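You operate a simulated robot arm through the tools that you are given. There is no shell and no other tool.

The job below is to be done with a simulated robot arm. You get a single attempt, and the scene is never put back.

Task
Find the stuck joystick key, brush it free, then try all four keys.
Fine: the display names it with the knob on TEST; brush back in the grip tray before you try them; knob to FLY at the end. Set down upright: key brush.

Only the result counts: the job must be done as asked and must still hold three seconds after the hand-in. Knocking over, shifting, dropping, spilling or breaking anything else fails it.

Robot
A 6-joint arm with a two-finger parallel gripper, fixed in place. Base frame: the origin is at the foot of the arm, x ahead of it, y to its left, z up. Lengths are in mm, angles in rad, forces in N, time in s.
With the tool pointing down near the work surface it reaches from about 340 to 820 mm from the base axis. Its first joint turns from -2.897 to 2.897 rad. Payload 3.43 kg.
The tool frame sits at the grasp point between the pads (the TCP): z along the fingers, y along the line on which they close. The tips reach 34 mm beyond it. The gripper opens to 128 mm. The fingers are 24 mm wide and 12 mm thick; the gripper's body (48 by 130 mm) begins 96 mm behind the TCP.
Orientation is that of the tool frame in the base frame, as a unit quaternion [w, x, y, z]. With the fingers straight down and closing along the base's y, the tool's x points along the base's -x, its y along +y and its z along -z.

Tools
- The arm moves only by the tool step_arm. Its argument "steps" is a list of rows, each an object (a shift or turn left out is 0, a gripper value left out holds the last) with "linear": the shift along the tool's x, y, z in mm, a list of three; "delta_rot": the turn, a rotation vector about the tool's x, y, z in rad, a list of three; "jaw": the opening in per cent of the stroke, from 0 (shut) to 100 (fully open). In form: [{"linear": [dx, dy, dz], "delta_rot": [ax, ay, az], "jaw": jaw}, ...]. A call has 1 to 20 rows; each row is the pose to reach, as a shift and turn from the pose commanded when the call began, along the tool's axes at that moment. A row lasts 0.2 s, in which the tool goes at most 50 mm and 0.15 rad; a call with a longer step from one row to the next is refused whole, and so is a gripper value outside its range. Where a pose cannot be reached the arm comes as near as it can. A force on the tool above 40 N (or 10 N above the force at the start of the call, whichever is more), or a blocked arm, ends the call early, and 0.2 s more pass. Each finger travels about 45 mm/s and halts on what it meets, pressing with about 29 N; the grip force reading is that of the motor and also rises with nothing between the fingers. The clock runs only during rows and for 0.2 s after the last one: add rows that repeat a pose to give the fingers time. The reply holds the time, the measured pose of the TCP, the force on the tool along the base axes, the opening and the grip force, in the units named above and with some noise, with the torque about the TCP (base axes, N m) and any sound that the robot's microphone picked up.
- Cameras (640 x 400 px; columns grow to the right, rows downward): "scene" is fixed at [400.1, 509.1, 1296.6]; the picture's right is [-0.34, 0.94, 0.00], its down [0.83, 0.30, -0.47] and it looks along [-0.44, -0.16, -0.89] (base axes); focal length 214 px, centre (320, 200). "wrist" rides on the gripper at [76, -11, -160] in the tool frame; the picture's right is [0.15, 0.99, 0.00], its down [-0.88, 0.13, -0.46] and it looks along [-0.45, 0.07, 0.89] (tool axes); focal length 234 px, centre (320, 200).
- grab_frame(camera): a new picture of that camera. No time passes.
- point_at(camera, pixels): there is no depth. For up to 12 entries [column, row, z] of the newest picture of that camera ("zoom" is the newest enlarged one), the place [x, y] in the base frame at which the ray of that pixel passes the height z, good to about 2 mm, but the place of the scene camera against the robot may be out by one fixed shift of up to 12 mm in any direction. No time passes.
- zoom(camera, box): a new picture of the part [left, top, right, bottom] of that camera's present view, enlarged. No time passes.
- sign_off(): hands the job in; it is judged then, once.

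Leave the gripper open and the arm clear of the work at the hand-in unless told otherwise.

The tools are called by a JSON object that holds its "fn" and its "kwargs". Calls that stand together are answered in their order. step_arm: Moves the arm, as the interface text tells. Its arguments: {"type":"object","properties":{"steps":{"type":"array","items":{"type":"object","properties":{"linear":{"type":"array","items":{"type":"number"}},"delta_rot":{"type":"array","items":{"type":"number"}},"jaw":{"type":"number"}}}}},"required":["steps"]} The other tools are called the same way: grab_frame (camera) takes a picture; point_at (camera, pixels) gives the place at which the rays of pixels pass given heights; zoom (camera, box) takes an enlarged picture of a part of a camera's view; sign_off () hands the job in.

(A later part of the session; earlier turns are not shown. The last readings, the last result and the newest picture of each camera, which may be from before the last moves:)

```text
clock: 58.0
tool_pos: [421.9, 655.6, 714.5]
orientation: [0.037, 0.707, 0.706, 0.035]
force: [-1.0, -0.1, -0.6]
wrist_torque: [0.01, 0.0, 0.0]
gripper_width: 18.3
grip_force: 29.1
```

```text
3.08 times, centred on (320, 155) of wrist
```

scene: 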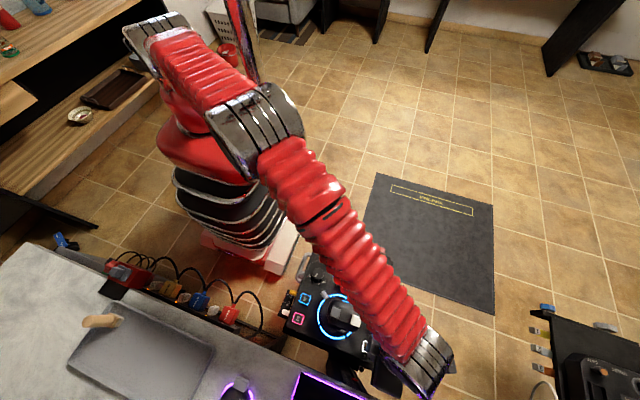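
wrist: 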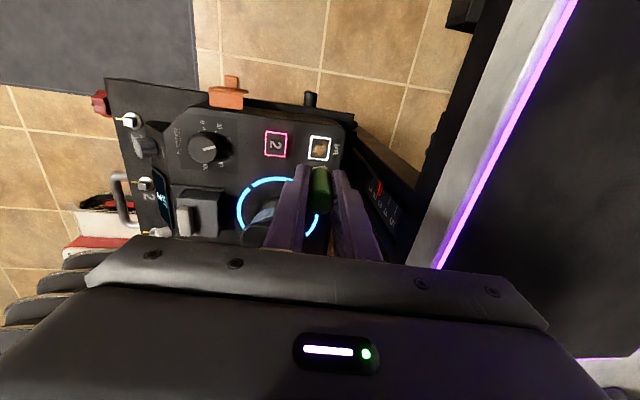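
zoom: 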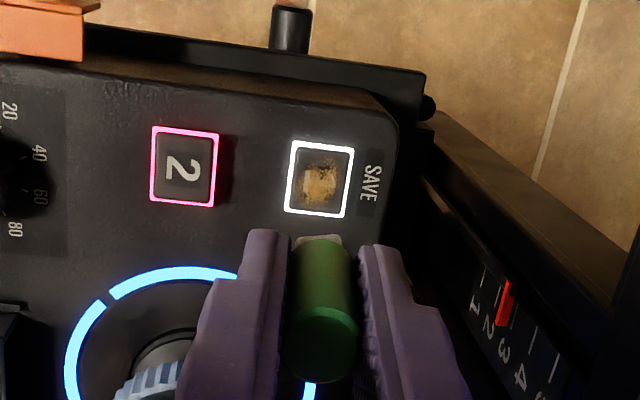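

Even with about 12 N and many strokes, the grime and the display haven't changed, so the slim green brush isn't the right tool. The wider wooden brush, whose head matches the key's size, must be the key brush. I'll put the green one back exactly where it stood: first level the tool and rise.

{"fn": "step_arm", "kwargs": {"steps": [{"linear": [0, 4.5, -44.8], "delta_rot": [0.03, 0, 0]}, {"linear": [0, 9, -89.6], "delta_rot": [0.06, 0, 0]}, {"linear": [0, 13.4, -134.3], "delta_rot": [0.1, 0, 0]}, {"linear": [0, 17.9, -179.1], "delta_rot": [0.1, 0, 0]}, {"linear": [0, 22.2, -221.6], "delta_rot": [0.1, 0, 0]}]}}

{"fn": "step_arm", "kwargs": {"steps": [{"linear": [-41, 16, 0], "delta_rot": [0, 0, -0.12]}, {"linear": [-82, 32, 0], "delta_rot": [0, 0, -0.24]}, {"linear": [-123, 48, 0], "delta_rot": [0, 0, -0.36]}, {"linear": [-164, 64, 0], "delta_rot": [0, 0, -0.48]}, {"linear": [-205, 80, 0], "delta_rot": [0, 0, -0.6]}, {"linear": [-246, 96, 0], "delta_rot": [0, 0, -0.72]}, {"linear": [-287, 112, 0], "delta_rot": [0, 0, -0.84]}, {"linear": [-328, 128, 0], "delta_rot": [0, 0, -0.96]}, {"linear": [-369, 144, 0], "delta_rot": [0, 0, -1.08]}, {"linear": [-410, 160, 0], "delta_rot": [0, 0, -1.2]}, {"linear": [-451, 176, 0], "delta_rot": [0, 0, -1.32]}, {"linear": [-492, 192, 0], "delta_rot": [0, 0, -1.44]}, {"linear": [-531.3, 208.3, 0], "delta_rot": [0, 0, -1.5708]}, {"linear": [-531.3, 208.3, 0], "delta_rot": [0, 0, -1.5708]}]}}

{"fn": "grab_frame", "kwargs": {"camera": "wrist"}}

{"fn": "zoom", "kwargs": {"camera": "wrist", "box": [240, 90, 400, 240]}}

```text
clock: 59.2
tool_pos: [421.2, 659.8, 937.5]
orientation: [0.002, 0.707, 0.707, -0.001]
force: [0.7, -0.4, -0.3]
wrist_torque: [0.02, 0.04, -0.03]
gripper_width: 18.5
grip_force: 28.9
```

```text
clock: 62.2
tool_pos: [630.4, 126.1, 938.1]
orientation: [0.001, 0.0, 1.0, 0.0]
force: [-0.4, -0.6, 0.3]
wrist_torque: [0.01, 0.01, 0.01]
gripper_width: 18.0
grip_force: 29.4
```

```text
taken
```

wrist: 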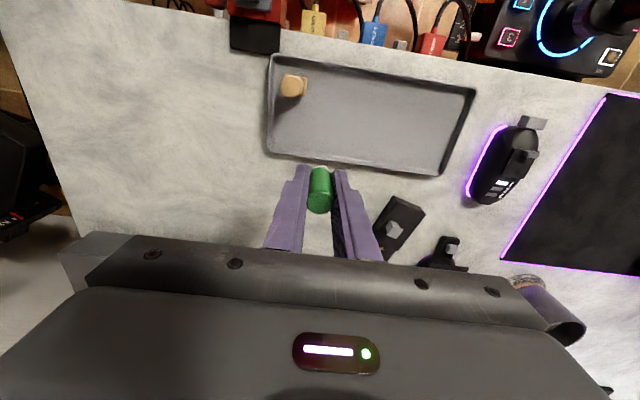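

```text
2.67 times, centred on (320, 165) of wrist
```

zoom: 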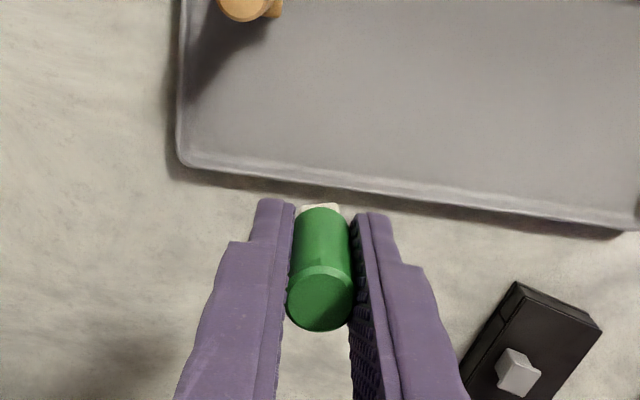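

Back over the original spot with matching pose. Lowering quickly to about 20 mm above, then slowly.

{"fn": "step_arm", "kwargs": {"steps": [{"linear": [0, 0, 40]}, {"linear": [0, 0, 80]}, {"linear": [0, 0, 110]}, {"linear": [0, 0, 126]}, {"linear": [0, 0, 130]}, {"linear": [0, 0, 133]}, {"linear": [0, 0, 136]}, {"linear": [0, 0, 136]}]}}

{"fn": "zoom", "kwargs": {"camera": "wrist", "box": [240, 110, 400, 240]}}

```text
clock: 64.0
tool_pos: [629.7, 125.7, 802.7]
orientation: [0.0, 0.0, 1.0, 0.0]
force: [0.3, -0.4, -0.2]
wrist_torque: [0.02, -0.01, -0.01]
gripper_width: 17.9
grip_force: 29.5
```

```text
3.08 times, centred on (320, 175) of wrist
```

zoom: 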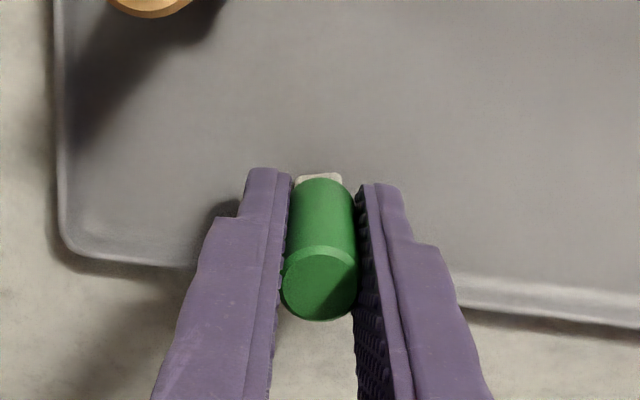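

No contact yet at 802. Continuing down slowly.

{"fn": "step_arm", "kwargs": {"steps": [{"linear": [0, 0, 1.5]}, {"linear": [0, 0, 3]}, {"linear": [0, 0, 4]}, {"linear": [0, 0, 4]}]}}

{"fn": "step_arm", "kwargs": {"steps": [{"linear": [0, 0, 1]}, {"linear": [0, 0, 2]}, {"linear": [0, 0, 2]}]}}

```text
clock: 65.0
tool_pos: [629.0, 124.9, 798.9]
orientation: [0.001, 0.001, 1.0, 0.0]
force: [-1.3, -0.6, -1.1]
wrist_torque: [-0.01, 0.0, 0.02]
gripper_width: 18.3
grip_force: 28.9
```

```text
clock: 65.8
tool_pos: [628.4, 125.9, 797.4]
orientation: [0.003, 0.001, 1.0, 0.0]
force: [-0.6, -1.0, 17.9]
wrist_torque: [-0.04, 0.08, -0.01]
gripper_width: 18.0
grip_force: 29.1
```

Contact with the tray at TCP z≈796 (18 N). I'll ease up 1 mm to relax the force, then open.

{"fn": "step_arm", "kwargs": {"steps": [{"linear": [0, 0, -1.2]}, {"linear": [0, 0, -1.2]}]}}

{"fn": "step_arm", "kwargs": {"steps": [{"jaw": 20}, {"jaw": 30}, {"jaw": 40}, {"jaw": 48}, {"jaw": 48}]}}

{"fn": "zoom", "kwargs": {"camera": "wrist", "box": [240, 110, 400, 240]}}

{"fn": "zoom", "kwargs": {"camera": "scene", "box": [60, 290, 180, 390]}}

```text
clock: 66.4
tool_pos: [628.8, 124.9, 798.5]
orientation: [0.002, 0.001, 1.0, 0.0]
force: [1.7, 1.5, 12.1]
wrist_torque: [0.08, -0.08, 0.0]
gripper_width: 18.1
grip_force: 29.1
```

```text
clock: 67.6
tool_pos: [627.9, 124.6, 797.1]
orientation: [0.0, 0.001, 1.0, 0.0]
force: [-0.1, -0.8, 0.6]
wrist_torque: [0.0, 0.02, -0.01]
gripper_width: 61.4
grip_force: 0.1
```

```text
3.08 times, centred on (320, 175) of wrist
```

zoom: 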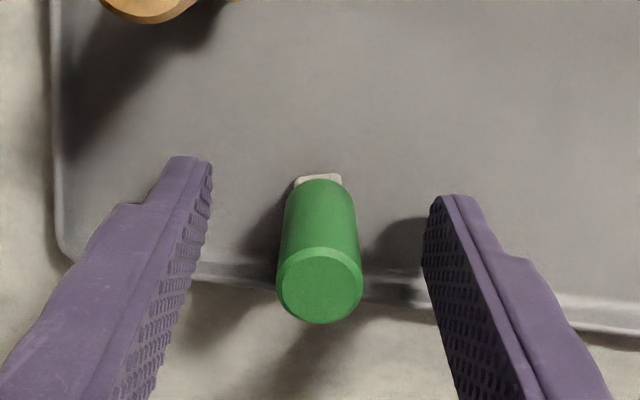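

```text
4.00 times, centred on (120, 340) of scene
```

zoom: 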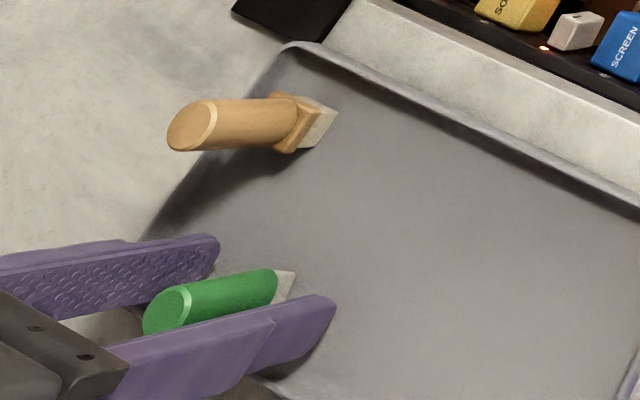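

The green brush stands upright exactly where it was. Now I'll rise and move over the wooden brush at (567,88) for a precise look.

{"fn": "step_arm", "kwargs": {"steps": [{"linear": [0, 0, -40]}, {"linear": [0, 0, -80]}, {"linear": [0, 0, -115], "jaw": 36}, {"linear": [31, -19, -115], "jaw": 36}, {"linear": [62, -38, -115], "jaw": 36}, {"linear": [62, -38, -115], "jaw": 36}]}}

{"fn": "grab_frame", "kwargs": {"camera": "wrist"}}

{"fn": "zoom", "kwargs": {"camera": "wrist", "box": [270, 100, 370, 180]}}

{"fn": "zoom", "kwargs": {"camera": "scene", "box": [60, 290, 180, 390]}}

```text
clock: 69.0
tool_pos: [567.4, 90.2, 912.6]
orientation: [0.0, 0.001, 1.0, 0.0]
force: [0.3, -0.4, 0.5]
wrist_torque: [0.01, 0.03, -0.04]
gripper_width: 46.2
grip_force: 0.1
```

```text
taken
```

wrist: 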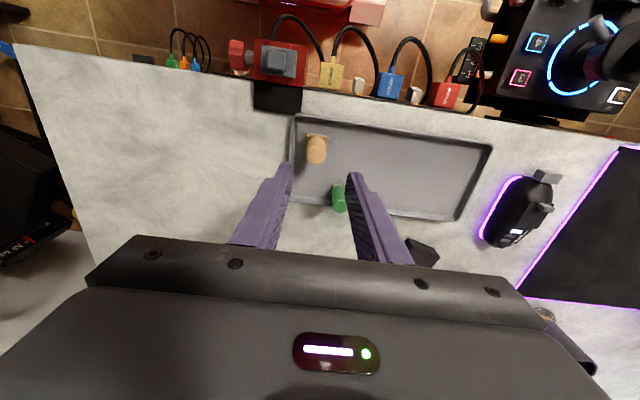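

```text
5.00 times, centred on (320, 140) of wrist
```

zoom: 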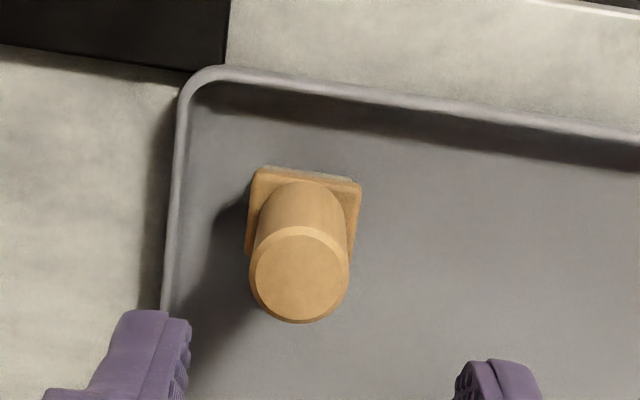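

```text
4.00 times, centred on (120, 340) of scene
```

zoom: 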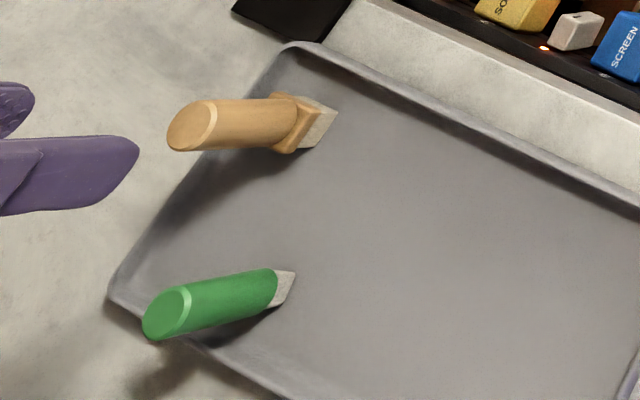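

The wood handle (Ø≈21.5 mm) is about (+4.7, −4) mm in tool axes from the TCP, and its plate top is near z≈771. I'll align and descend to TCP z≈811 so the tips stay above the plate.

{"fn": "step_arm", "kwargs": {"steps": [{"linear": [4.7, -4, 30]}, {"linear": [4.7, -4, 60]}, {"linear": [4.7, -4, 82]}, {"linear": [4.7, -4, 94]}, {"linear": [4.7, -4, 101]}, {"linear": [4.7, -4, 101]}]}}

{"fn": "zoom", "kwargs": {"camera": "wrist", "box": [250, 120, 390, 240]}}

{"fn": "zoom", "kwargs": {"camera": "scene", "box": [60, 290, 160, 360]}}

```text
clock: 70.4
tool_pos: [562.7, 84.2, 810.9]
orientation: [0.001, 0.001, 1.0, -0.001]
force: [0.2, -0.2, -0.3]
wrist_torque: [-0.05, 0.01, -0.04]
gripper_width: 46.0
grip_force: 0.0
```

```text
3.33 times, centred on (320, 180) of wrist
```

zoom: 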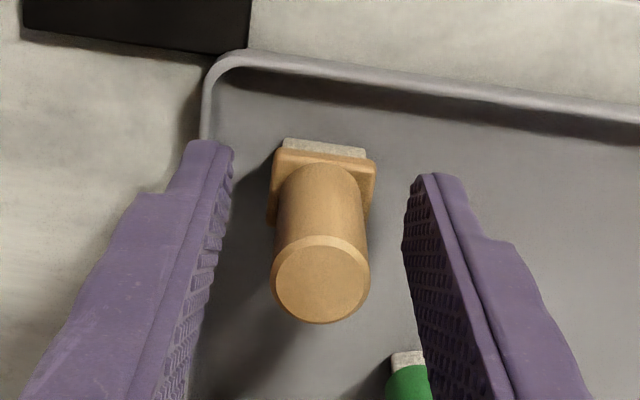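

```text
5.71 times, centred on (110, 325) of scene
```

zoom: 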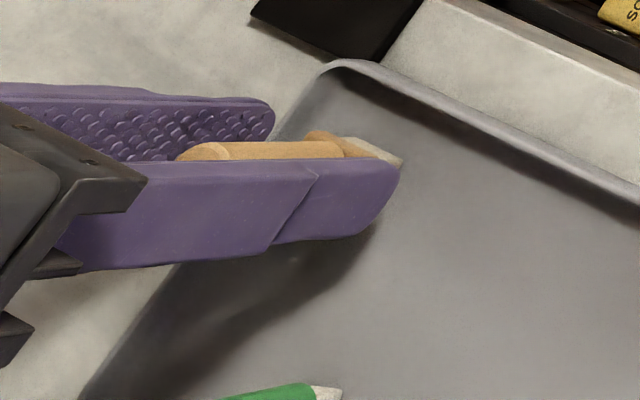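

The wooden handle is centred between the fingers (top z≈828). Closing on it.

{"fn": "step_arm", "kwargs": {"steps": [{"jaw": 0}, {"jaw": 0}, {"jaw": 0}, {"jaw": 0}]}}

{"fn": "zoom", "kwargs": {"camera": "wrist", "box": [250, 120, 390, 240]}}

```text
clock: 71.4
tool_pos: [562.0, 84.7, 812.4]
orientation: [0.001, 0.001, 1.0, 0.0]
force: [0.5, -0.1, 0.5]
wrist_torque: [0.0, 0.02, 0.0]
gripper_width: 20.3
grip_force: 28.7
```

```text
3.33 times, centred on (320, 180) of wrist
```

zoom: 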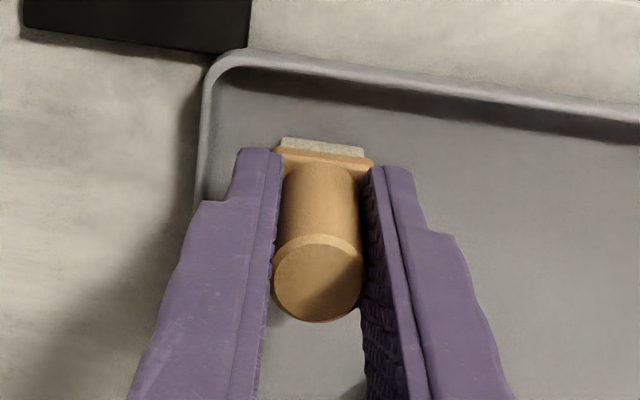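

Gripped at 20.3 mm. I'll lift and carry it to above key 1 with the +π/2 yaw. No tilt is needed this time, because the taller grip keeps the gripper body above bench height.

{"fn": "step_arm", "kwargs": {"steps": [{"linear": [0, 0, -20]}, {"linear": [0, 0, -65]}, {"linear": [0, 0, -110]}, {"linear": [9.7, 44, -120], "delta_rot": [0, 0, 0.12]}, {"linear": [19.5, 88, -127], "delta_rot": [0, 0, 0.24]}, {"linear": [29.2, 132, -127], "delta_rot": [0, 0, 0.36]}, {"linear": [39, 176, -127], "delta_rot": [0, 0, 0.48]}, {"linear": [48.7, 220, -127], "delta_rot": [0, 0, 0.6]}, {"linear": [58.4, 264, -127], "delta_rot": [0, 0, 0.72]}, {"linear": [68.2, 309, -127], "delta_rot": [0, 0, 0.84]}, {"linear": [77.9, 353, -127], "delta_rot": [0, 0, 0.96]}, {"linear": [87.6, 397, -127], "delta_rot": [0, 0, 1.08]}, {"linear": [97.4, 441, -127], "delta_rot": [0, 0, 1.2]}, {"linear": [107.1, 485, -127], "delta_rot": [0, 0, 1.32]}, {"linear": [116.9, 529, -127], "delta_rot": [0, 0, 1.44]}, {"linear": [126.6, 573, -127], "delta_rot": [0, 0, 1.5708]}, {"linear": [126.6, 573, -127], "delta_rot": [0, 0, 1.5708]}]}}

{"fn": "step_arm", "kwargs": {"steps": [{"linear": [0, 0, 48]}, {"linear": [0, 0, 96]}, {"linear": [0, 0, 144]}, {"linear": [0, 0, 190]}, {"linear": [0, 0, 225]}, {"linear": [0, 0, 225]}]}}

{"fn": "grab_frame", "kwargs": {"camera": "wrist"}}

{"fn": "zoom", "kwargs": {"camera": "wrist", "box": [240, 100, 400, 220]}}

```text
clock: 75.0
tool_pos: [436.3, 660.3, 938.4]
orientation: [0.002, 0.709, 0.705, 0.0]
force: [-0.7, -0.2, -0.6]
wrist_torque: [-0.02, -0.02, 0.03]
gripper_width: 20.8
grip_force: 29.1
```

```text
clock: 76.4
tool_pos: [435.9, 656.3, 712.6]
orientation: [0.001, 0.708, 0.706, 0.001]
force: [-0.3, 0.9, 0.3]
wrist_torque: [0.0, 0.01, 0.01]
gripper_width: 20.0
grip_force: 29.1
```

```text
taken
```

wrist: 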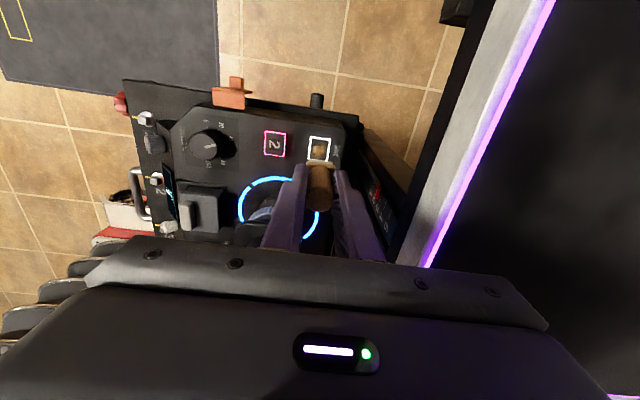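

```text
3.33 times, centred on (320, 160) of wrist
```

zoom: 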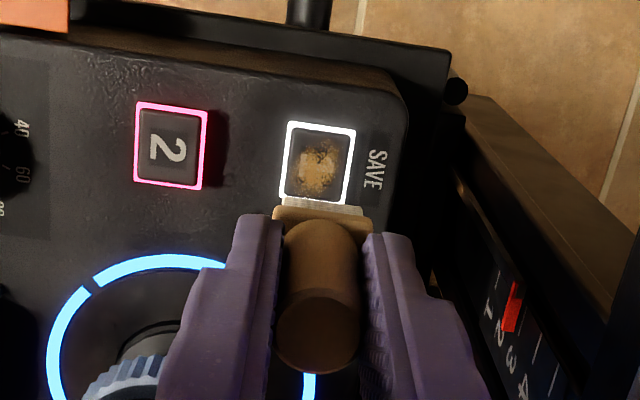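

Key 1 is centred under the brush. Descending, quickly at first and then carefully to find contact.

{"fn": "step_arm", "kwargs": {"steps": [{"linear": [0, 0, 25]}, {"linear": [0, 0, 42]}, {"linear": [0, 0, 50]}, {"linear": [0, 0, 54]}]}}

{"fn": "zoom", "kwargs": {"camera": "wrist", "box": [285, 140, 355, 190]}}

```text
clock: 77.4
tool_pos: [436.8, 656.0, 658.1]
orientation: [0.002, 0.707, 0.707, 0.001]
force: [-0.3, 0.0, -0.3]
wrist_torque: [-0.05, 0.02, -0.02]
gripper_width: 20.1
grip_force: 29.3
```

```text
8.00 times, centred on (320, 165) of wrist
```

zoom: 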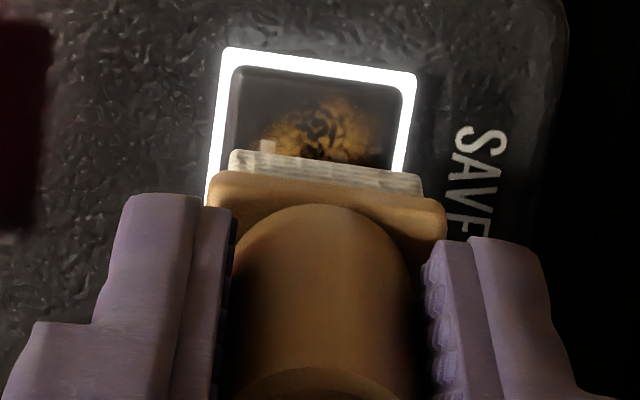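

Still above the key. Lowering in small calls, watching the force.

{"fn": "step_arm", "kwargs": {"steps": [{"linear": [0, 0, 2]}, {"linear": [0, 0, 4]}]}}

{"fn": "step_arm", "kwargs": {"steps": [{"linear": [0, 0, 1.5]}, {"linear": [0, 0, 3]}]}}

{"fn": "step_arm", "kwargs": {"steps": [{"linear": [0, 0, 1]}, {"linear": [0, 0, 2]}]}}

{"fn": "zoom", "kwargs": {"camera": "wrist", "box": [285, 140, 355, 190]}}

```text
clock: 78.0
tool_pos: [436.7, 655.9, 654.2]
orientation: [0.001, 0.708, 0.707, 0.0]
force: [0.2, 0.6, -0.9]
wrist_torque: [0.01, 0.03, 0.0]
gripper_width: 20.3
grip_force: 28.9
```

```text
clock: 78.6
tool_pos: [435.1, 656.9, 651.6]
orientation: [0.002, 0.708, 0.706, 0.0]
force: [-0.5, 0.0, -1.7]
wrist_torque: [0.01, 0.01, -0.03]
gripper_width: 20.2
grip_force: 29.3
```

```text
clock: 79.2
tool_pos: [435.4, 657.7, 649.9]
orientation: [0.001, 0.708, 0.706, 0.0]
force: [-1.3, -0.6, -1.2]
wrist_torque: [0.01, 0.01, -0.03]
gripper_width: 20.5
grip_force: 28.9
```

```text
8.00 times, centred on (320, 165) of wrist
```

zoom: 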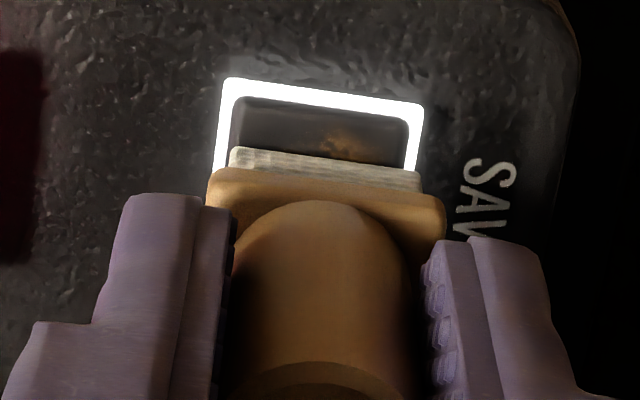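

Still no contact. Continuing to lower.

{"fn": "step_arm", "kwargs": {"steps": [{"linear": [0, 0, 1]}, {"linear": [0, 0, 2]}]}}

{"fn": "step_arm", "kwargs": {"steps": [{"linear": [0, 0, 1]}, {"linear": [0, 0, 2]}]}}

{"fn": "zoom", "kwargs": {"camera": "wrist", "box": [285, 140, 355, 190]}}

```text
clock: 79.8
tool_pos: [436.3, 656.2, 648.6]
orientation: [0.002, 0.708, 0.706, 0.0]
force: [0.2, -0.3, -1.7]
wrist_torque: [0.0, 0.01, 0.0]
gripper_width: 20.4
grip_force: 29.1
```

```text
clock: 80.4
tool_pos: [435.0, 656.5, 645.6]
orientation: [0.001, 0.708, 0.706, 0.0]
force: [-0.2, 0.2, 0.8]
wrist_torque: [-0.01, 0.0, -0.02]
gripper_width: 20.5
grip_force: 29.2
```

```text
8.00 times, centred on (320, 165) of wrist
```

zoom: 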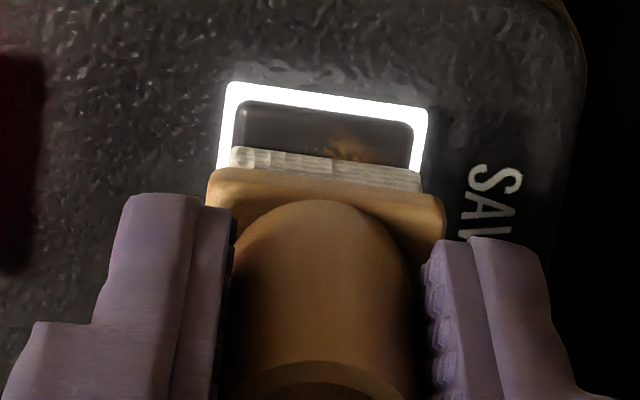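

Nearly touching. I'll lower 2 mm more and start sweeping strokes along y, easing down as I go.

{"fn": "step_arm", "kwargs": {"steps": [{"linear": [0, 0, 1]}, {"linear": [0, 0, 2]}, {"linear": [5, 0, 2]}, {"linear": [10, 0, 2]}, {"linear": [5, 0, 2.5]}, {"linear": [0, 0, 2.5]}, {"linear": [-5, 0, 2.5]}, {"linear": [-10, 0, 2.5]}, {"linear": [-5, 0, 3]}, {"linear": [0, 0, 3]}]}}

{"fn": "zoom", "kwargs": {"camera": "wrist", "box": [285, 140, 355, 190]}}

```text
clock: 82.6
tool_pos: [437.5, 658.0, 643.3]
orientation: [0.001, 0.708, 0.707, 0.0]
force: [1.0, -2.8, 5.8]
wrist_torque: [-0.19, -0.06, 0.03]
gripper_width: 20.6
grip_force: 29.2
```

```text
8.00 times, centred on (320, 165) of wrist
```

zoom: 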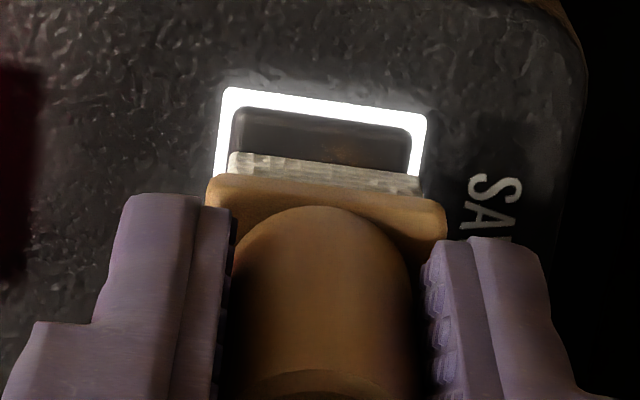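

In contact now (about 6 N up). More strokes, then lift to check.

{"fn": "step_arm", "kwargs": {"steps": [{"linear": [5, 0, 0.3]}, {"linear": [10, 0, 0.3]}, {"linear": [5, 0, 0.3]}, {"linear": [0, 0, 0.6]}, {"linear": [-5, 0, 0.6]}, {"linear": [-10, 0, 0.6]}, {"linear": [-5, 0, 0.6]}, {"linear": [0, 0, 0.8]}, {"linear": [5, 0, 0.8]}, {"linear": [10, 0, 0.8]}, {"linear": [5, 0, 0.8]}, {"linear": [0, 0, 0.8]}, {"linear": [-5, 0, 0.8]}, {"linear": [-10, 0, 0.8]}, {"linear": [-5, 0, 0.5]}, {"linear": [0, 0, 0]}, {"linear": [0, 0, -30]}, {"linear": [0, 0, -70]}]}}

{"fn": "grab_frame", "kwargs": {"camera": "wrist"}}

{"fn": "zoom", "kwargs": {"camera": "wrist", "box": [295, 125, 345, 165]}}

{"fn": "zoom", "kwargs": {"camera": "wrist", "box": [120, 130, 220, 240]}}

```text
clock: 86.4
tool_pos: [434.2, 656.7, 713.1]
orientation: [0.001, 0.707, 0.707, 0.0]
force: [0.2, 0.2, -0.7]
wrist_torque: [0.0, 0.0, -0.01]
gripper_width: 20.1
grip_force: 29.2
```

```text
taken
```

wrist: 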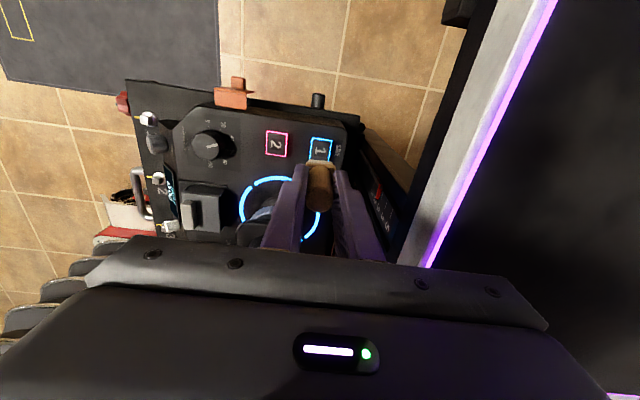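

```text
10.00 times, centred on (320, 145) of wrist
```

zoom: 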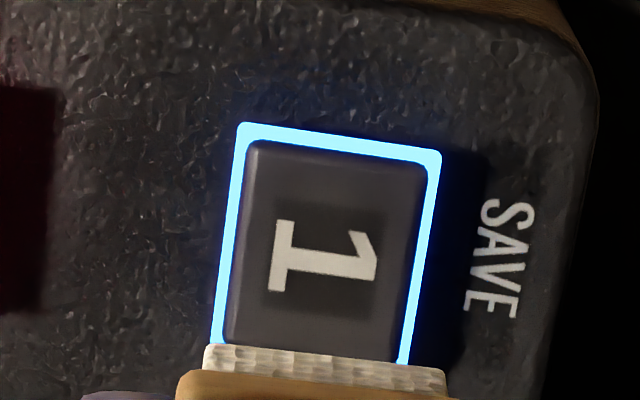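

```text
3.64 times, centred on (170, 185) of wrist
```

zoom: 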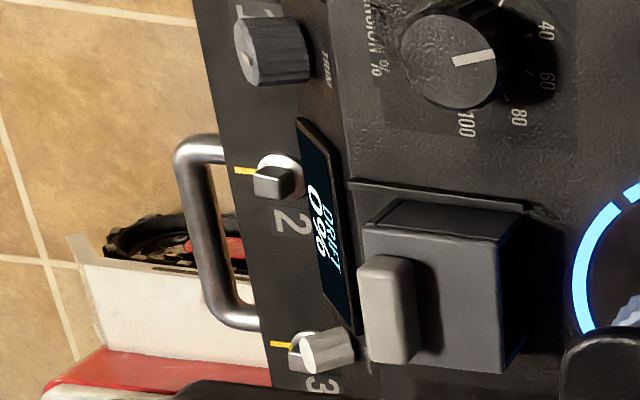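

Key 1 is clean with a blue frame, and the display has moved on to "DRIFT 096", so the key is free. Now I'll return the wooden brush: rise, then go back to its exact spot with yaw restored.

{"fn": "step_arm", "kwargs": {"steps": [{"linear": [0, 0, -48]}, {"linear": [0, 0, -96]}, {"linear": [0, 0, -144]}, {"linear": [0, 0, -190]}, {"linear": [-20, 5, -225]}, {"linear": [-64, 14, -225], "delta_rot": [0, 0, -0.13]}, {"linear": [-109, 24, -225], "delta_rot": [0, 0, -0.26]}, {"linear": [-155, 34, -225], "delta_rot": [0, 0, -0.39]}, {"linear": [-201, 44, -225], "delta_rot": [0, 0, -0.52]}, {"linear": [-247, 54, -225], "delta_rot": [0, 0, -0.65]}, {"linear": [-293, 65, -225], "delta_rot": [0, 0, -0.78]}, {"linear": [-339, 75, -225], "delta_rot": [0, 0, -0.91]}, {"linear": [-385, 85, -225], "delta_rot": [0, 0, -1.04]}, {"linear": [-431, 95, -225], "delta_rot": [0, 0, -1.17]}, {"linear": [-477, 105, -225], "delta_rot": [0, 0, -1.3]}, {"linear": [-525, 116, -225], "delta_rot": [0, 0, -1.43]}, {"linear": [-573, 126.6, -225], "delta_rot": [0, 0, -1.5708]}, {"linear": [-573, 126.6, -225], "delta_rot": [0, 0, -1.5708]}]}}

{"fn": "grab_frame", "kwargs": {"camera": "wrist"}}

{"fn": "zoom", "kwargs": {"camera": "wrist", "box": [250, 90, 390, 240]}}

```text
clock: 90.2
tool_pos: [560.7, 83.7, 937.8]
orientation: [0.001, 0.001, 1.0, 0.0]
force: [-0.2, 0.4, -1.0]
wrist_torque: [0.0, 0.0, 0.01]
gripper_width: 20.3
grip_force: 29.3
```

```text
taken
```

wrist: 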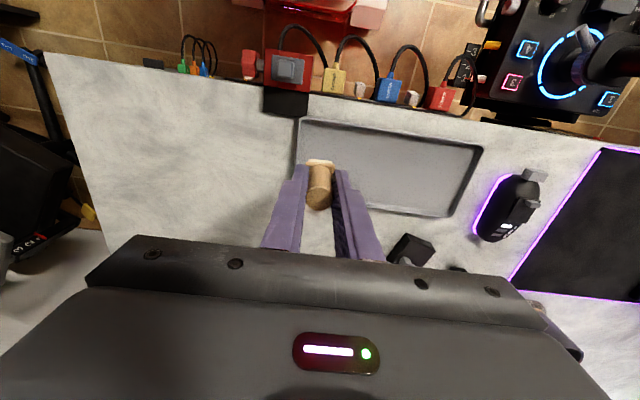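

```text
2.67 times, centred on (320, 165) of wrist
```

zoom: 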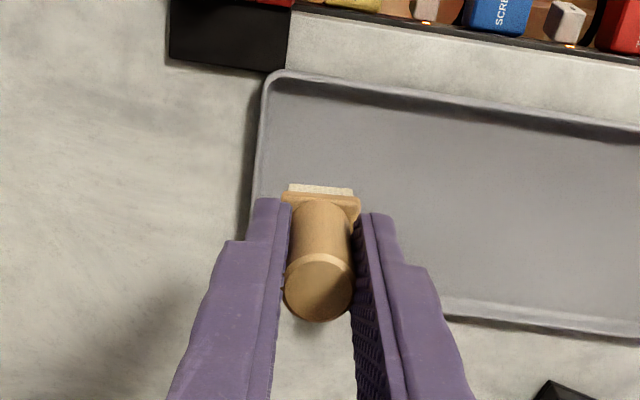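

Back over its spot. Lowering quickly to about 12 mm above the expected contact, then slowly.

{"fn": "step_arm", "kwargs": {"steps": [{"linear": [0, 0, 45]}, {"linear": [0, 0, 85]}, {"linear": [0, 0, 103]}, {"linear": [0, 0, 109]}, {"linear": [0, 0, 112]}, {"linear": [0, 0, 112]}]}}

{"fn": "step_arm", "kwargs": {"steps": [{"linear": [0, 0, 1]}, {"linear": [0, 0, 2]}, {"linear": [0, 0, 2]}]}}

{"fn": "step_arm", "kwargs": {"steps": [{"linear": [0, 0, 1]}, {"linear": [0, 0, 2]}, {"linear": [0, 0, 2]}]}}

{"fn": "zoom", "kwargs": {"camera": "wrist", "box": [250, 120, 390, 240]}}

```text
clock: 91.6
tool_pos: [562.7, 85.1, 826.2]
orientation: [0.001, 0.001, 1.0, 0.0]
force: [0.4, 0.1, -0.1]
wrist_torque: [0.02, -0.01, -0.02]
gripper_width: 20.2
grip_force: 28.9
```

```text
clock: 92.4
tool_pos: [561.6, 83.5, 824.9]
orientation: [0.0, 0.001, 1.0, 0.0]
force: [-0.5, -0.1, -0.4]
wrist_torque: [0.02, 0.04, -0.01]
gripper_width: 20.2
grip_force: 29.1
```

```text
clock: 93.2
tool_pos: [562.2, 84.0, 822.6]
orientation: [0.0, 0.001, 1.0, 0.0]
force: [-0.2, 0.0, 0.7]
wrist_torque: [-0.04, 0.01, 0.0]
gripper_width: 20.3
grip_force: 28.9
```

```text
3.33 times, centred on (320, 180) of wrist
```

zoom: 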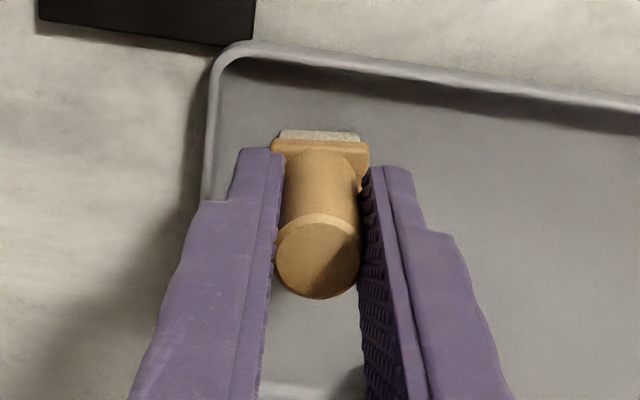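

Still slightly above. Continuing down in small steps.

{"fn": "step_arm", "kwargs": {"steps": [{"linear": [0, 0, 1]}, {"linear": [0, 0, 2]}, {"linear": [0, 0, 2]}]}}

{"fn": "step_arm", "kwargs": {"steps": [{"linear": [0, 0, 0.8]}, {"linear": [0, 0, 1.5]}, {"linear": [0, 0, 1.5]}]}}

```text
clock: 94.0
tool_pos: [562.6, 83.7, 820.9]
orientation: [0.002, 0.001, 1.0, 0.001]
force: [-1.0, -0.9, 16.7]
wrist_torque: [-0.2, 0.08, -0.06]
gripper_width: 20.2
grip_force: 29.3
```

```text
clock: 94.8
tool_pos: [562.6, 83.8, 820.0]
orientation: [0.002, 0.0, 1.0, 0.0]
force: [2.2, -0.3, 24.7]
wrist_torque: [-0.14, -0.16, -0.05]
gripper_width: 20.3
grip_force: 28.9
```

Seated firmly (25 N). I'll ease up 1.8 mm and open.

{"fn": "step_arm", "kwargs": {"steps": [{"linear": [0, 0, -1]}, {"linear": [0, 0, -1.8]}]}}

{"fn": "step_arm", "kwargs": {"steps": [{"jaw": 22}, {"jaw": 28}, {"jaw": 34}, {"jaw": 38}, {"jaw": 38}]}}

{"fn": "zoom", "kwargs": {"camera": "wrist", "box": [250, 120, 390, 240]}}

```text
clock: 95.4
tool_pos: [560.6, 82.6, 819.5]
orientation: [-0.002, 0.001, 1.0, -0.001]
force: [0.2, 0.2, -0.2]
wrist_torque: [0.0, 0.01, 0.0]
gripper_width: 20.3
grip_force: 28.7
```

```text
clock: 96.6
tool_pos: [561.4, 82.6, 821.1]
orientation: [0.001, 0.0, 1.0, 0.0]
force: [0.0, 0.0, -0.4]
wrist_torque: [0.02, -0.02, 0.02]
gripper_width: 48.7
grip_force: 0.0
```

```text
3.33 times, centred on (320, 180) of wrist
```

zoom: 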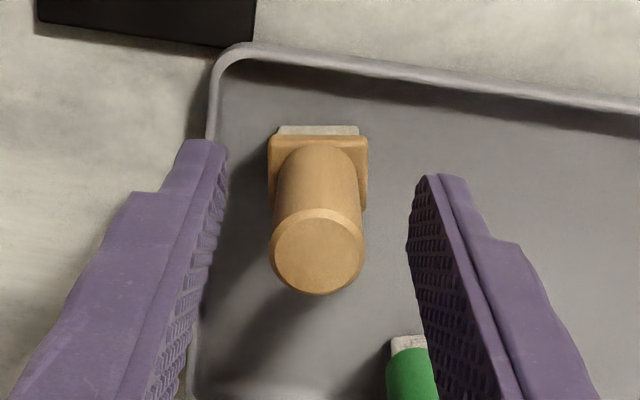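

Released; the brush stands upright. Rising straight up and checking both brushes from the scene camera.

{"fn": "step_arm", "kwargs": {"steps": [{"linear": [0, 0, -15]}, {"linear": [0, 0, -50]}, {"linear": [0, 0, -90]}, {"linear": [0, 0, -120]}, {"linear": [0, 0, -120]}]}}

{"fn": "grab_frame", "kwargs": {"camera": "scene"}}

{"fn": "zoom", "kwargs": {"camera": "scene", "box": [60, 290, 180, 390]}}

{"fn": "zoom", "kwargs": {"camera": "scene", "box": [280, 240, 400, 370]}}

{"fn": "grab_frame", "kwargs": {"camera": "wrist"}}

```text
clock: 97.8
tool_pos: [562.6, 82.0, 943.2]
orientation: [0.0, 0.001, 1.0, -0.002]
force: [0.0, -0.1, -0.1]
wrist_torque: [0.02, 0.01, -0.01]
gripper_width: 48.6
grip_force: 0.0
```

```text
taken
```

scene: 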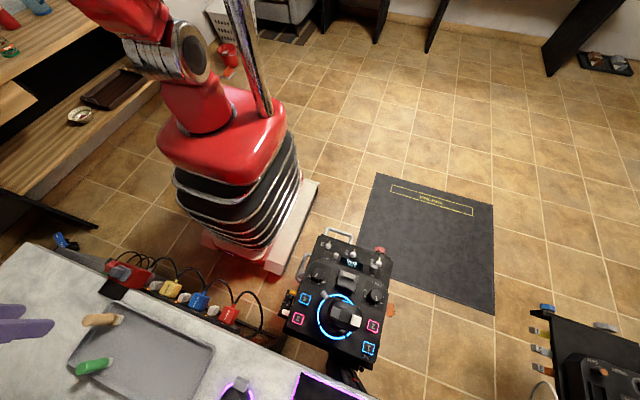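

```text
4.00 times, centred on (120, 340) of scene
```

zoom: 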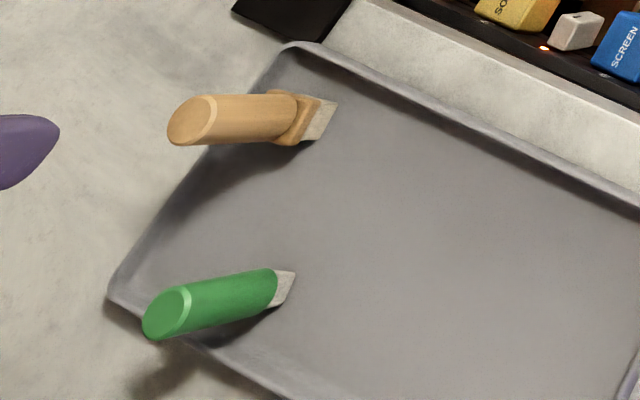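

```text
3.08 times, centred on (340, 305) of scene
```

zoom: 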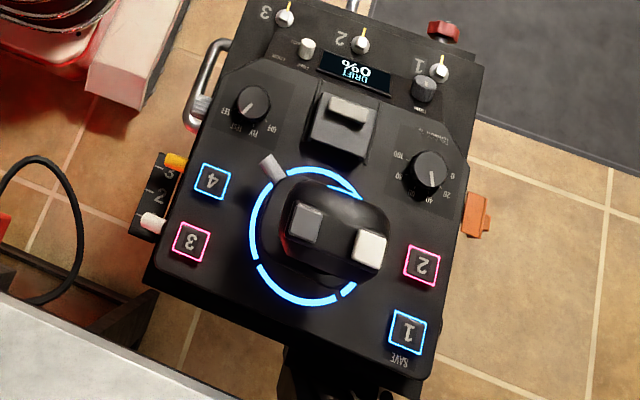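

```text
taken
```

wrist: 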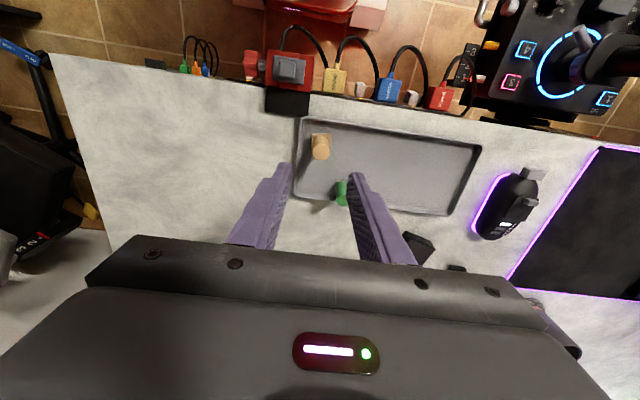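

Both brushes stand upright in the tray, key 1 is lit, and the display reads DRIFT 0%. Now to try the keys: I'll close the gripper and move to above key 1 with the +π/2 yaw.

{"fn": "step_arm", "kwargs": {"steps": [{"linear": [9, 44, 0], "delta_rot": [0, 0, 0.12], "jaw": 0}, {"linear": [18.5, 88, 0], "delta_rot": [0, 0, 0.24], "jaw": 0}, {"linear": [27.8, 132, 0], "delta_rot": [0, 0, 0.36], "jaw": 0}, {"linear": [37, 176, 0], "delta_rot": [0, 0, 0.48], "jaw": 0}, {"linear": [46.3, 220, 0], "delta_rot": [0, 0, 0.6], "jaw": 0}, {"linear": [55.6, 264, 0], "delta_rot": [0, 0, 0.72], "jaw": 0}, {"linear": [64.9, 309, 0], "delta_rot": [0, 0, 0.84], "jaw": 0}, {"linear": [74.2, 353, 0], "delta_rot": [0, 0, 0.96], "jaw": 0}, {"linear": [83.5, 397, 0], "delta_rot": [0, 0, 1.08], "jaw": 0}, {"linear": [92.8, 441, 0], "delta_rot": [0, 0, 1.2], "jaw": 0}, {"linear": [102, 485, 0], "delta_rot": [0, 0, 1.32], "jaw": 0}, {"linear": [111.3, 529, 0], "delta_rot": [0, 0, 1.44], "jaw": 0}, {"linear": [120.6, 573, 0], "delta_rot": [0, 0, 1.5708], "jaw": 0}, {"linear": [120.6, 573, 45], "delta_rot": [0, 0, 1.5708], "jaw": 0}, {"linear": [120.6, 573, 90], "delta_rot": [0, 0, 1.5708], "jaw": 0}, {"linear": [120.6, 573, 135], "delta_rot": [0, 0, 1.5708], "jaw": 0}, {"linear": [120.6, 573, 180], "delta_rot": [0, 0, 1.5708], "jaw": 0}, {"linear": [120.6, 573, 225], "delta_rot": [0, 0, 1.5708], "jaw": 0}, {"linear": [120.6, 573, 225], "delta_rot": [0, 0, 1.5708], "jaw": 0}]}}

{"fn": "grab_frame", "kwargs": {"camera": "wrist"}}

{"fn": "zoom", "kwargs": {"camera": "wrist", "box": [240, 100, 400, 220]}}

```text
clock: 101.8
tool_pos: [441.8, 656.8, 714.3]
orientation: [0.001, 0.708, 0.706, 0.001]
force: [0.4, 0.4, 0.6]
wrist_torque: [0.03, -0.01, -0.04]
gripper_width: 0.0
grip_force: 28.8
```

```text
taken
```

wrist: 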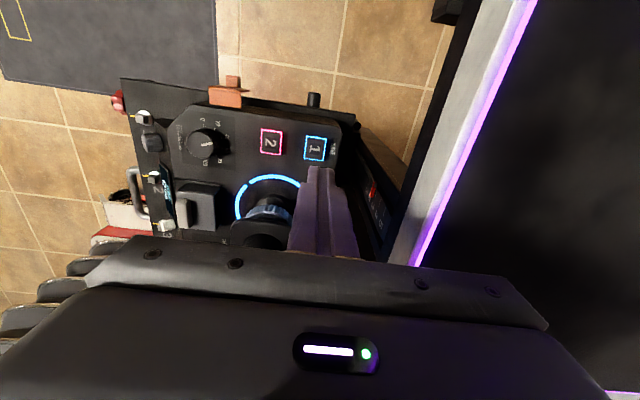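

```text
3.33 times, centred on (320, 160) of wrist
```

zoom: 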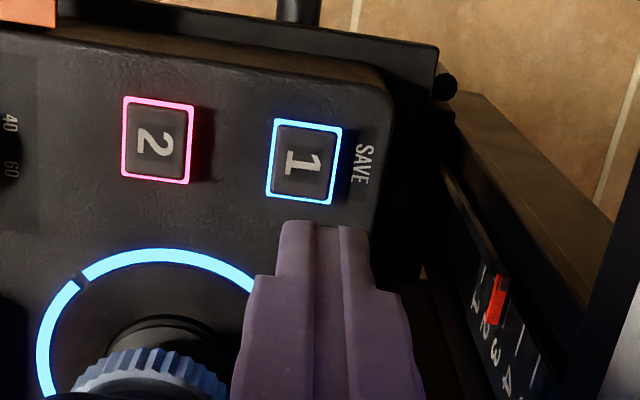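

Key 1 is at about (437.5,655.5) and key 2 at about (381.5,655.5). I'll tilt 0.2 rad away from the bench so a finger edge presses the cap, and descend to about 20 mm above key 1.

{"fn": "step_arm", "kwargs": {"steps": [{"linear": [-1.5, 0, 20], "delta_rot": [-0.1, 0, 0]}, {"linear": [-1.5, 0, 45], "delta_rot": [-0.2, 0, 0]}, {"linear": [-1.5, 0, 65], "delta_rot": [-0.2, 0, 0]}, {"linear": [-1.5, 0, 76], "delta_rot": [-0.2, 0, 0]}, {"linear": [-1.5, 0, 76], "delta_rot": [-0.2, 0, 0]}]}}

{"fn": "zoom", "kwargs": {"camera": "wrist", "box": [240, 100, 400, 220]}}

{"fn": "zoom", "kwargs": {"camera": "scene", "box": [320, 280, 440, 400]}}

```text
clock: 103.0
tool_pos: [442.0, 653.7, 641.3]
orientation: [0.071, 0.704, 0.703, 0.072]
force: [-1.1, 1.2, -0.6]
wrist_torque: [0.01, 0.02, 0.0]
gripper_width: 0.2
grip_force: 29.1
```

```text
3.33 times, centred on (320, 160) of wrist
```

zoom: 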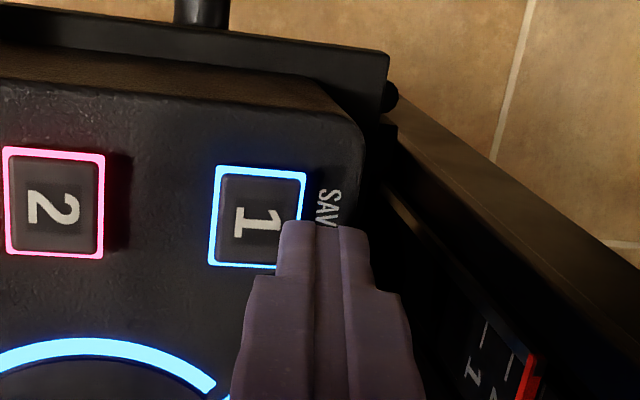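

```text
3.33 times, centred on (380, 340) of scene
```

zoom: 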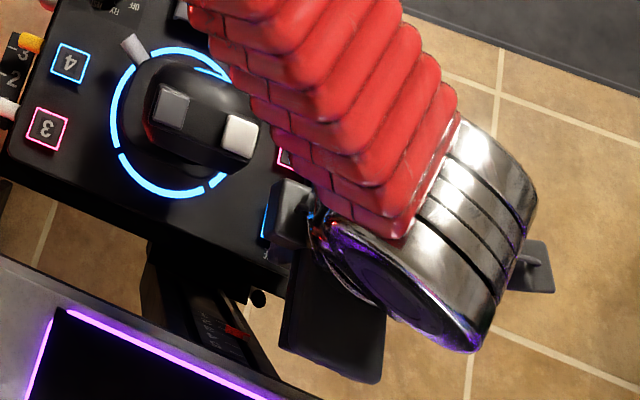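

The lowest finger edge is lined up with the centre of key 1. Descending vertically toward it.

{"fn": "step_arm", "kwargs": {"steps": [{"linear": [0, -1.2, 5.9]}, {"linear": [0, -2.4, 11.8]}, {"linear": [0, -3.2, 15.7]}, {"linear": [0, -3.2, 15.7]}]}}

{"fn": "step_arm", "kwargs": {"steps": [{"linear": [0, -0.3, 1.5]}, {"linear": [0, -0.6, 2.9]}, {"linear": [0, -0.6, 2.9]}]}}

{"fn": "zoom", "kwargs": {"camera": "wrist", "box": [270, 130, 370, 200]}}

```text
clock: 104.0
tool_pos: [443.4, 656.2, 623.8]
orientation: [0.072, 0.704, 0.703, 0.072]
force: [0.7, 0.5, 0.2]
wrist_torque: [0.02, -0.01, -0.02]
gripper_width: 0.0
grip_force: 29.3
```

```text
clock: 104.8
tool_pos: [442.4, 656.5, 620.9]
orientation: [0.072, 0.704, 0.702, 0.072]
force: [-0.4, 0.6, 0.3]
wrist_torque: [0.0, 0.04, 0.05]
gripper_width: 0.0
grip_force: 29.5
```

```text
5.71 times, centred on (320, 165) of wrist
```

zoom: 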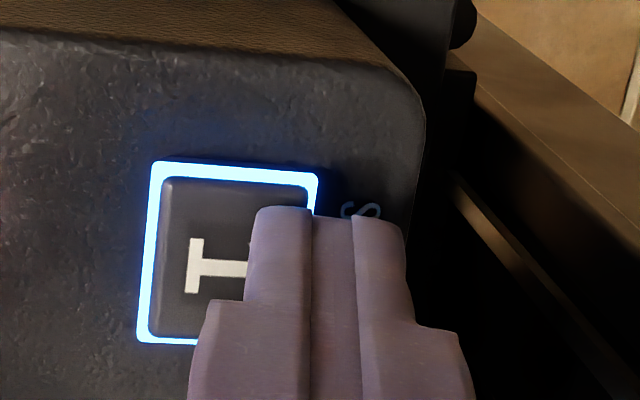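

No contact yet. I'll nudge 2 mm toward the cap centre and continue down slowly.

{"fn": "step_arm", "kwargs": {"steps": [{"linear": [0, -2.3, 1.5]}, {"linear": [0, -2.6, 2.9]}, {"linear": [0, -2.6, 2.9]}]}}

{"fn": "step_arm", "kwargs": {"steps": [{"linear": [0, -0.2, 1]}, {"linear": [0, -0.4, 2]}, {"linear": [0, -0.4, 2]}]}}

{"fn": "zoom", "kwargs": {"camera": "wrist", "box": [270, 130, 370, 200]}}

```text
clock: 105.6
tool_pos: [440.3, 655.4, 618.5]
orientation: [0.072, 0.704, 0.703, 0.071]
force: [0.3, -0.2, 0.8]
wrist_torque: [0.03, 0.0, 0.02]
gripper_width: 0.0
grip_force: 29.1
heard: click
```

```text
clock: 106.4
tool_pos: [439.6, 655.7, 615.9]
orientation: [0.073, 0.704, 0.703, 0.07]
force: [-0.4, -0.4, 0.5]
wrist_torque: [0.03, 0.01, 0.01]
gripper_width: 0.0
grip_force: 28.5
```

```text
5.71 times, centred on (320, 165) of wrist
```

zoom: 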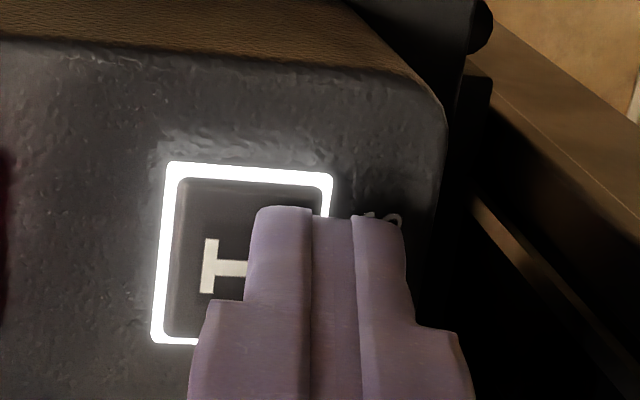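

"Click" — key 1 went down and its frame lit white. Rising off it to see that it springs back.

{"fn": "step_arm", "kwargs": {"steps": [{"linear": [0, 2, -10]}, {"linear": [0, 6, -30]}, {"linear": [0, 6, -30]}]}}

{"fn": "grab_frame", "kwargs": {"camera": "wrist"}}

{"fn": "zoom", "kwargs": {"camera": "wrist", "box": [220, 100, 380, 220]}}

{"fn": "zoom", "kwargs": {"camera": "wrist", "box": [60, 120, 200, 250]}}

```text
clock: 107.2
tool_pos: [439.4, 654.9, 646.3]
orientation: [0.072, 0.704, 0.703, 0.07]
force: [-0.4, -0.1, 0.0]
wrist_torque: [-0.03, -0.02, -0.01]
gripper_width: 0.0
grip_force: 29.6
```

```text
taken
```

wrist: 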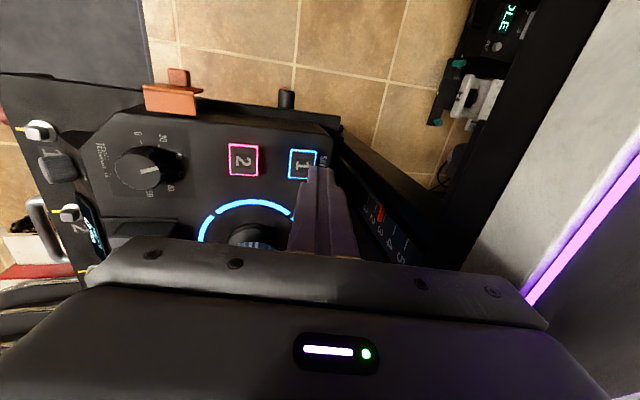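

```text
3.33 times, centred on (300, 160) of wrist
```

zoom: 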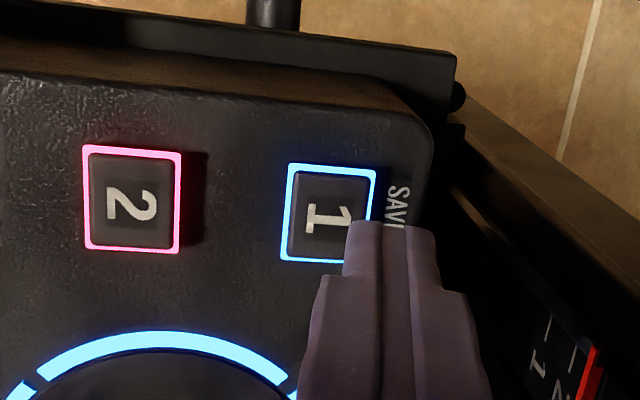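

```text
3.08 times, centred on (130, 185) of wrist
```

zoom: 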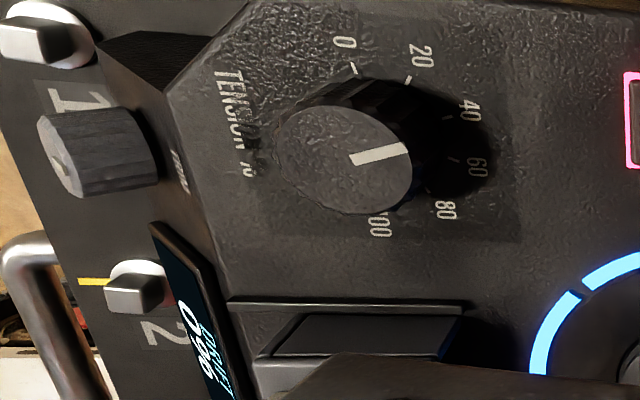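

Key 1 sprang back to blue. Next is key 2, 55 mm in −x. I'll move there at this height and check alignment.

{"fn": "step_arm", "kwargs": {"steps": [{"linear": [0, -27, -5.5]}, {"linear": [0, -53.9, -10.9]}, {"linear": [0, -53.9, -10.9]}]}}

{"fn": "zoom", "kwargs": {"camera": "wrist", "box": [240, 100, 400, 220]}}

```text
clock: 108.0
tool_pos: [386.3, 654.2, 647.2]
orientation: [0.071, 0.705, 0.702, 0.072]
force: [-0.3, 0.3, 0.4]
wrist_torque: [0.03, -0.01, -0.01]
gripper_width: 0.0
grip_force: 28.4
```

```text
3.33 times, centred on (320, 160) of wrist
```

zoom: 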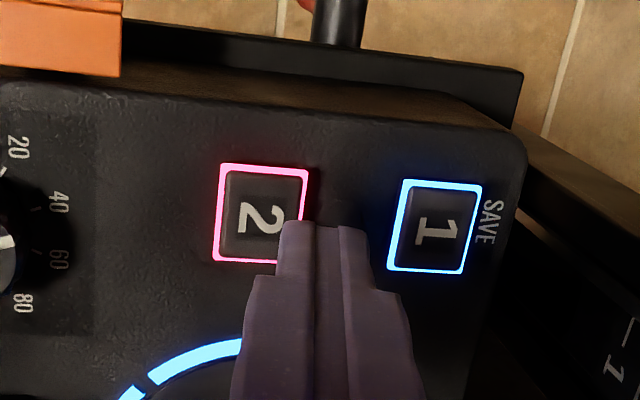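

The alignment matches what worked for key 1. Descending onto key 2.

{"fn": "step_arm", "kwargs": {"steps": [{"linear": [0, -2, 10]}, {"linear": [0, -4, 20]}, {"linear": [0, -5, 24.5]}, {"linear": [0, -5.6, 27.4]}, {"linear": [0, -6, 29.4]}, {"linear": [0, -6, 29.4]}]}}

{"fn": "zoom", "kwargs": {"camera": "wrist", "box": [270, 130, 370, 200]}}

```text
clock: 109.4
tool_pos: [385.6, 654.8, 616.2]
orientation: [0.072, 0.704, 0.703, 0.071]
force: [-0.7, -0.1, 0.9]
wrist_torque: [0.01, 0.01, 0.01]
gripper_width: 0.2
grip_force: 28.7
heard: click
```

```text
5.71 times, centred on (320, 165) of wrist
```

zoom: 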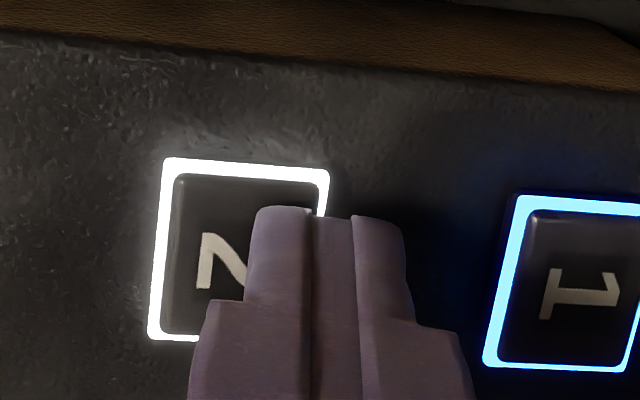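

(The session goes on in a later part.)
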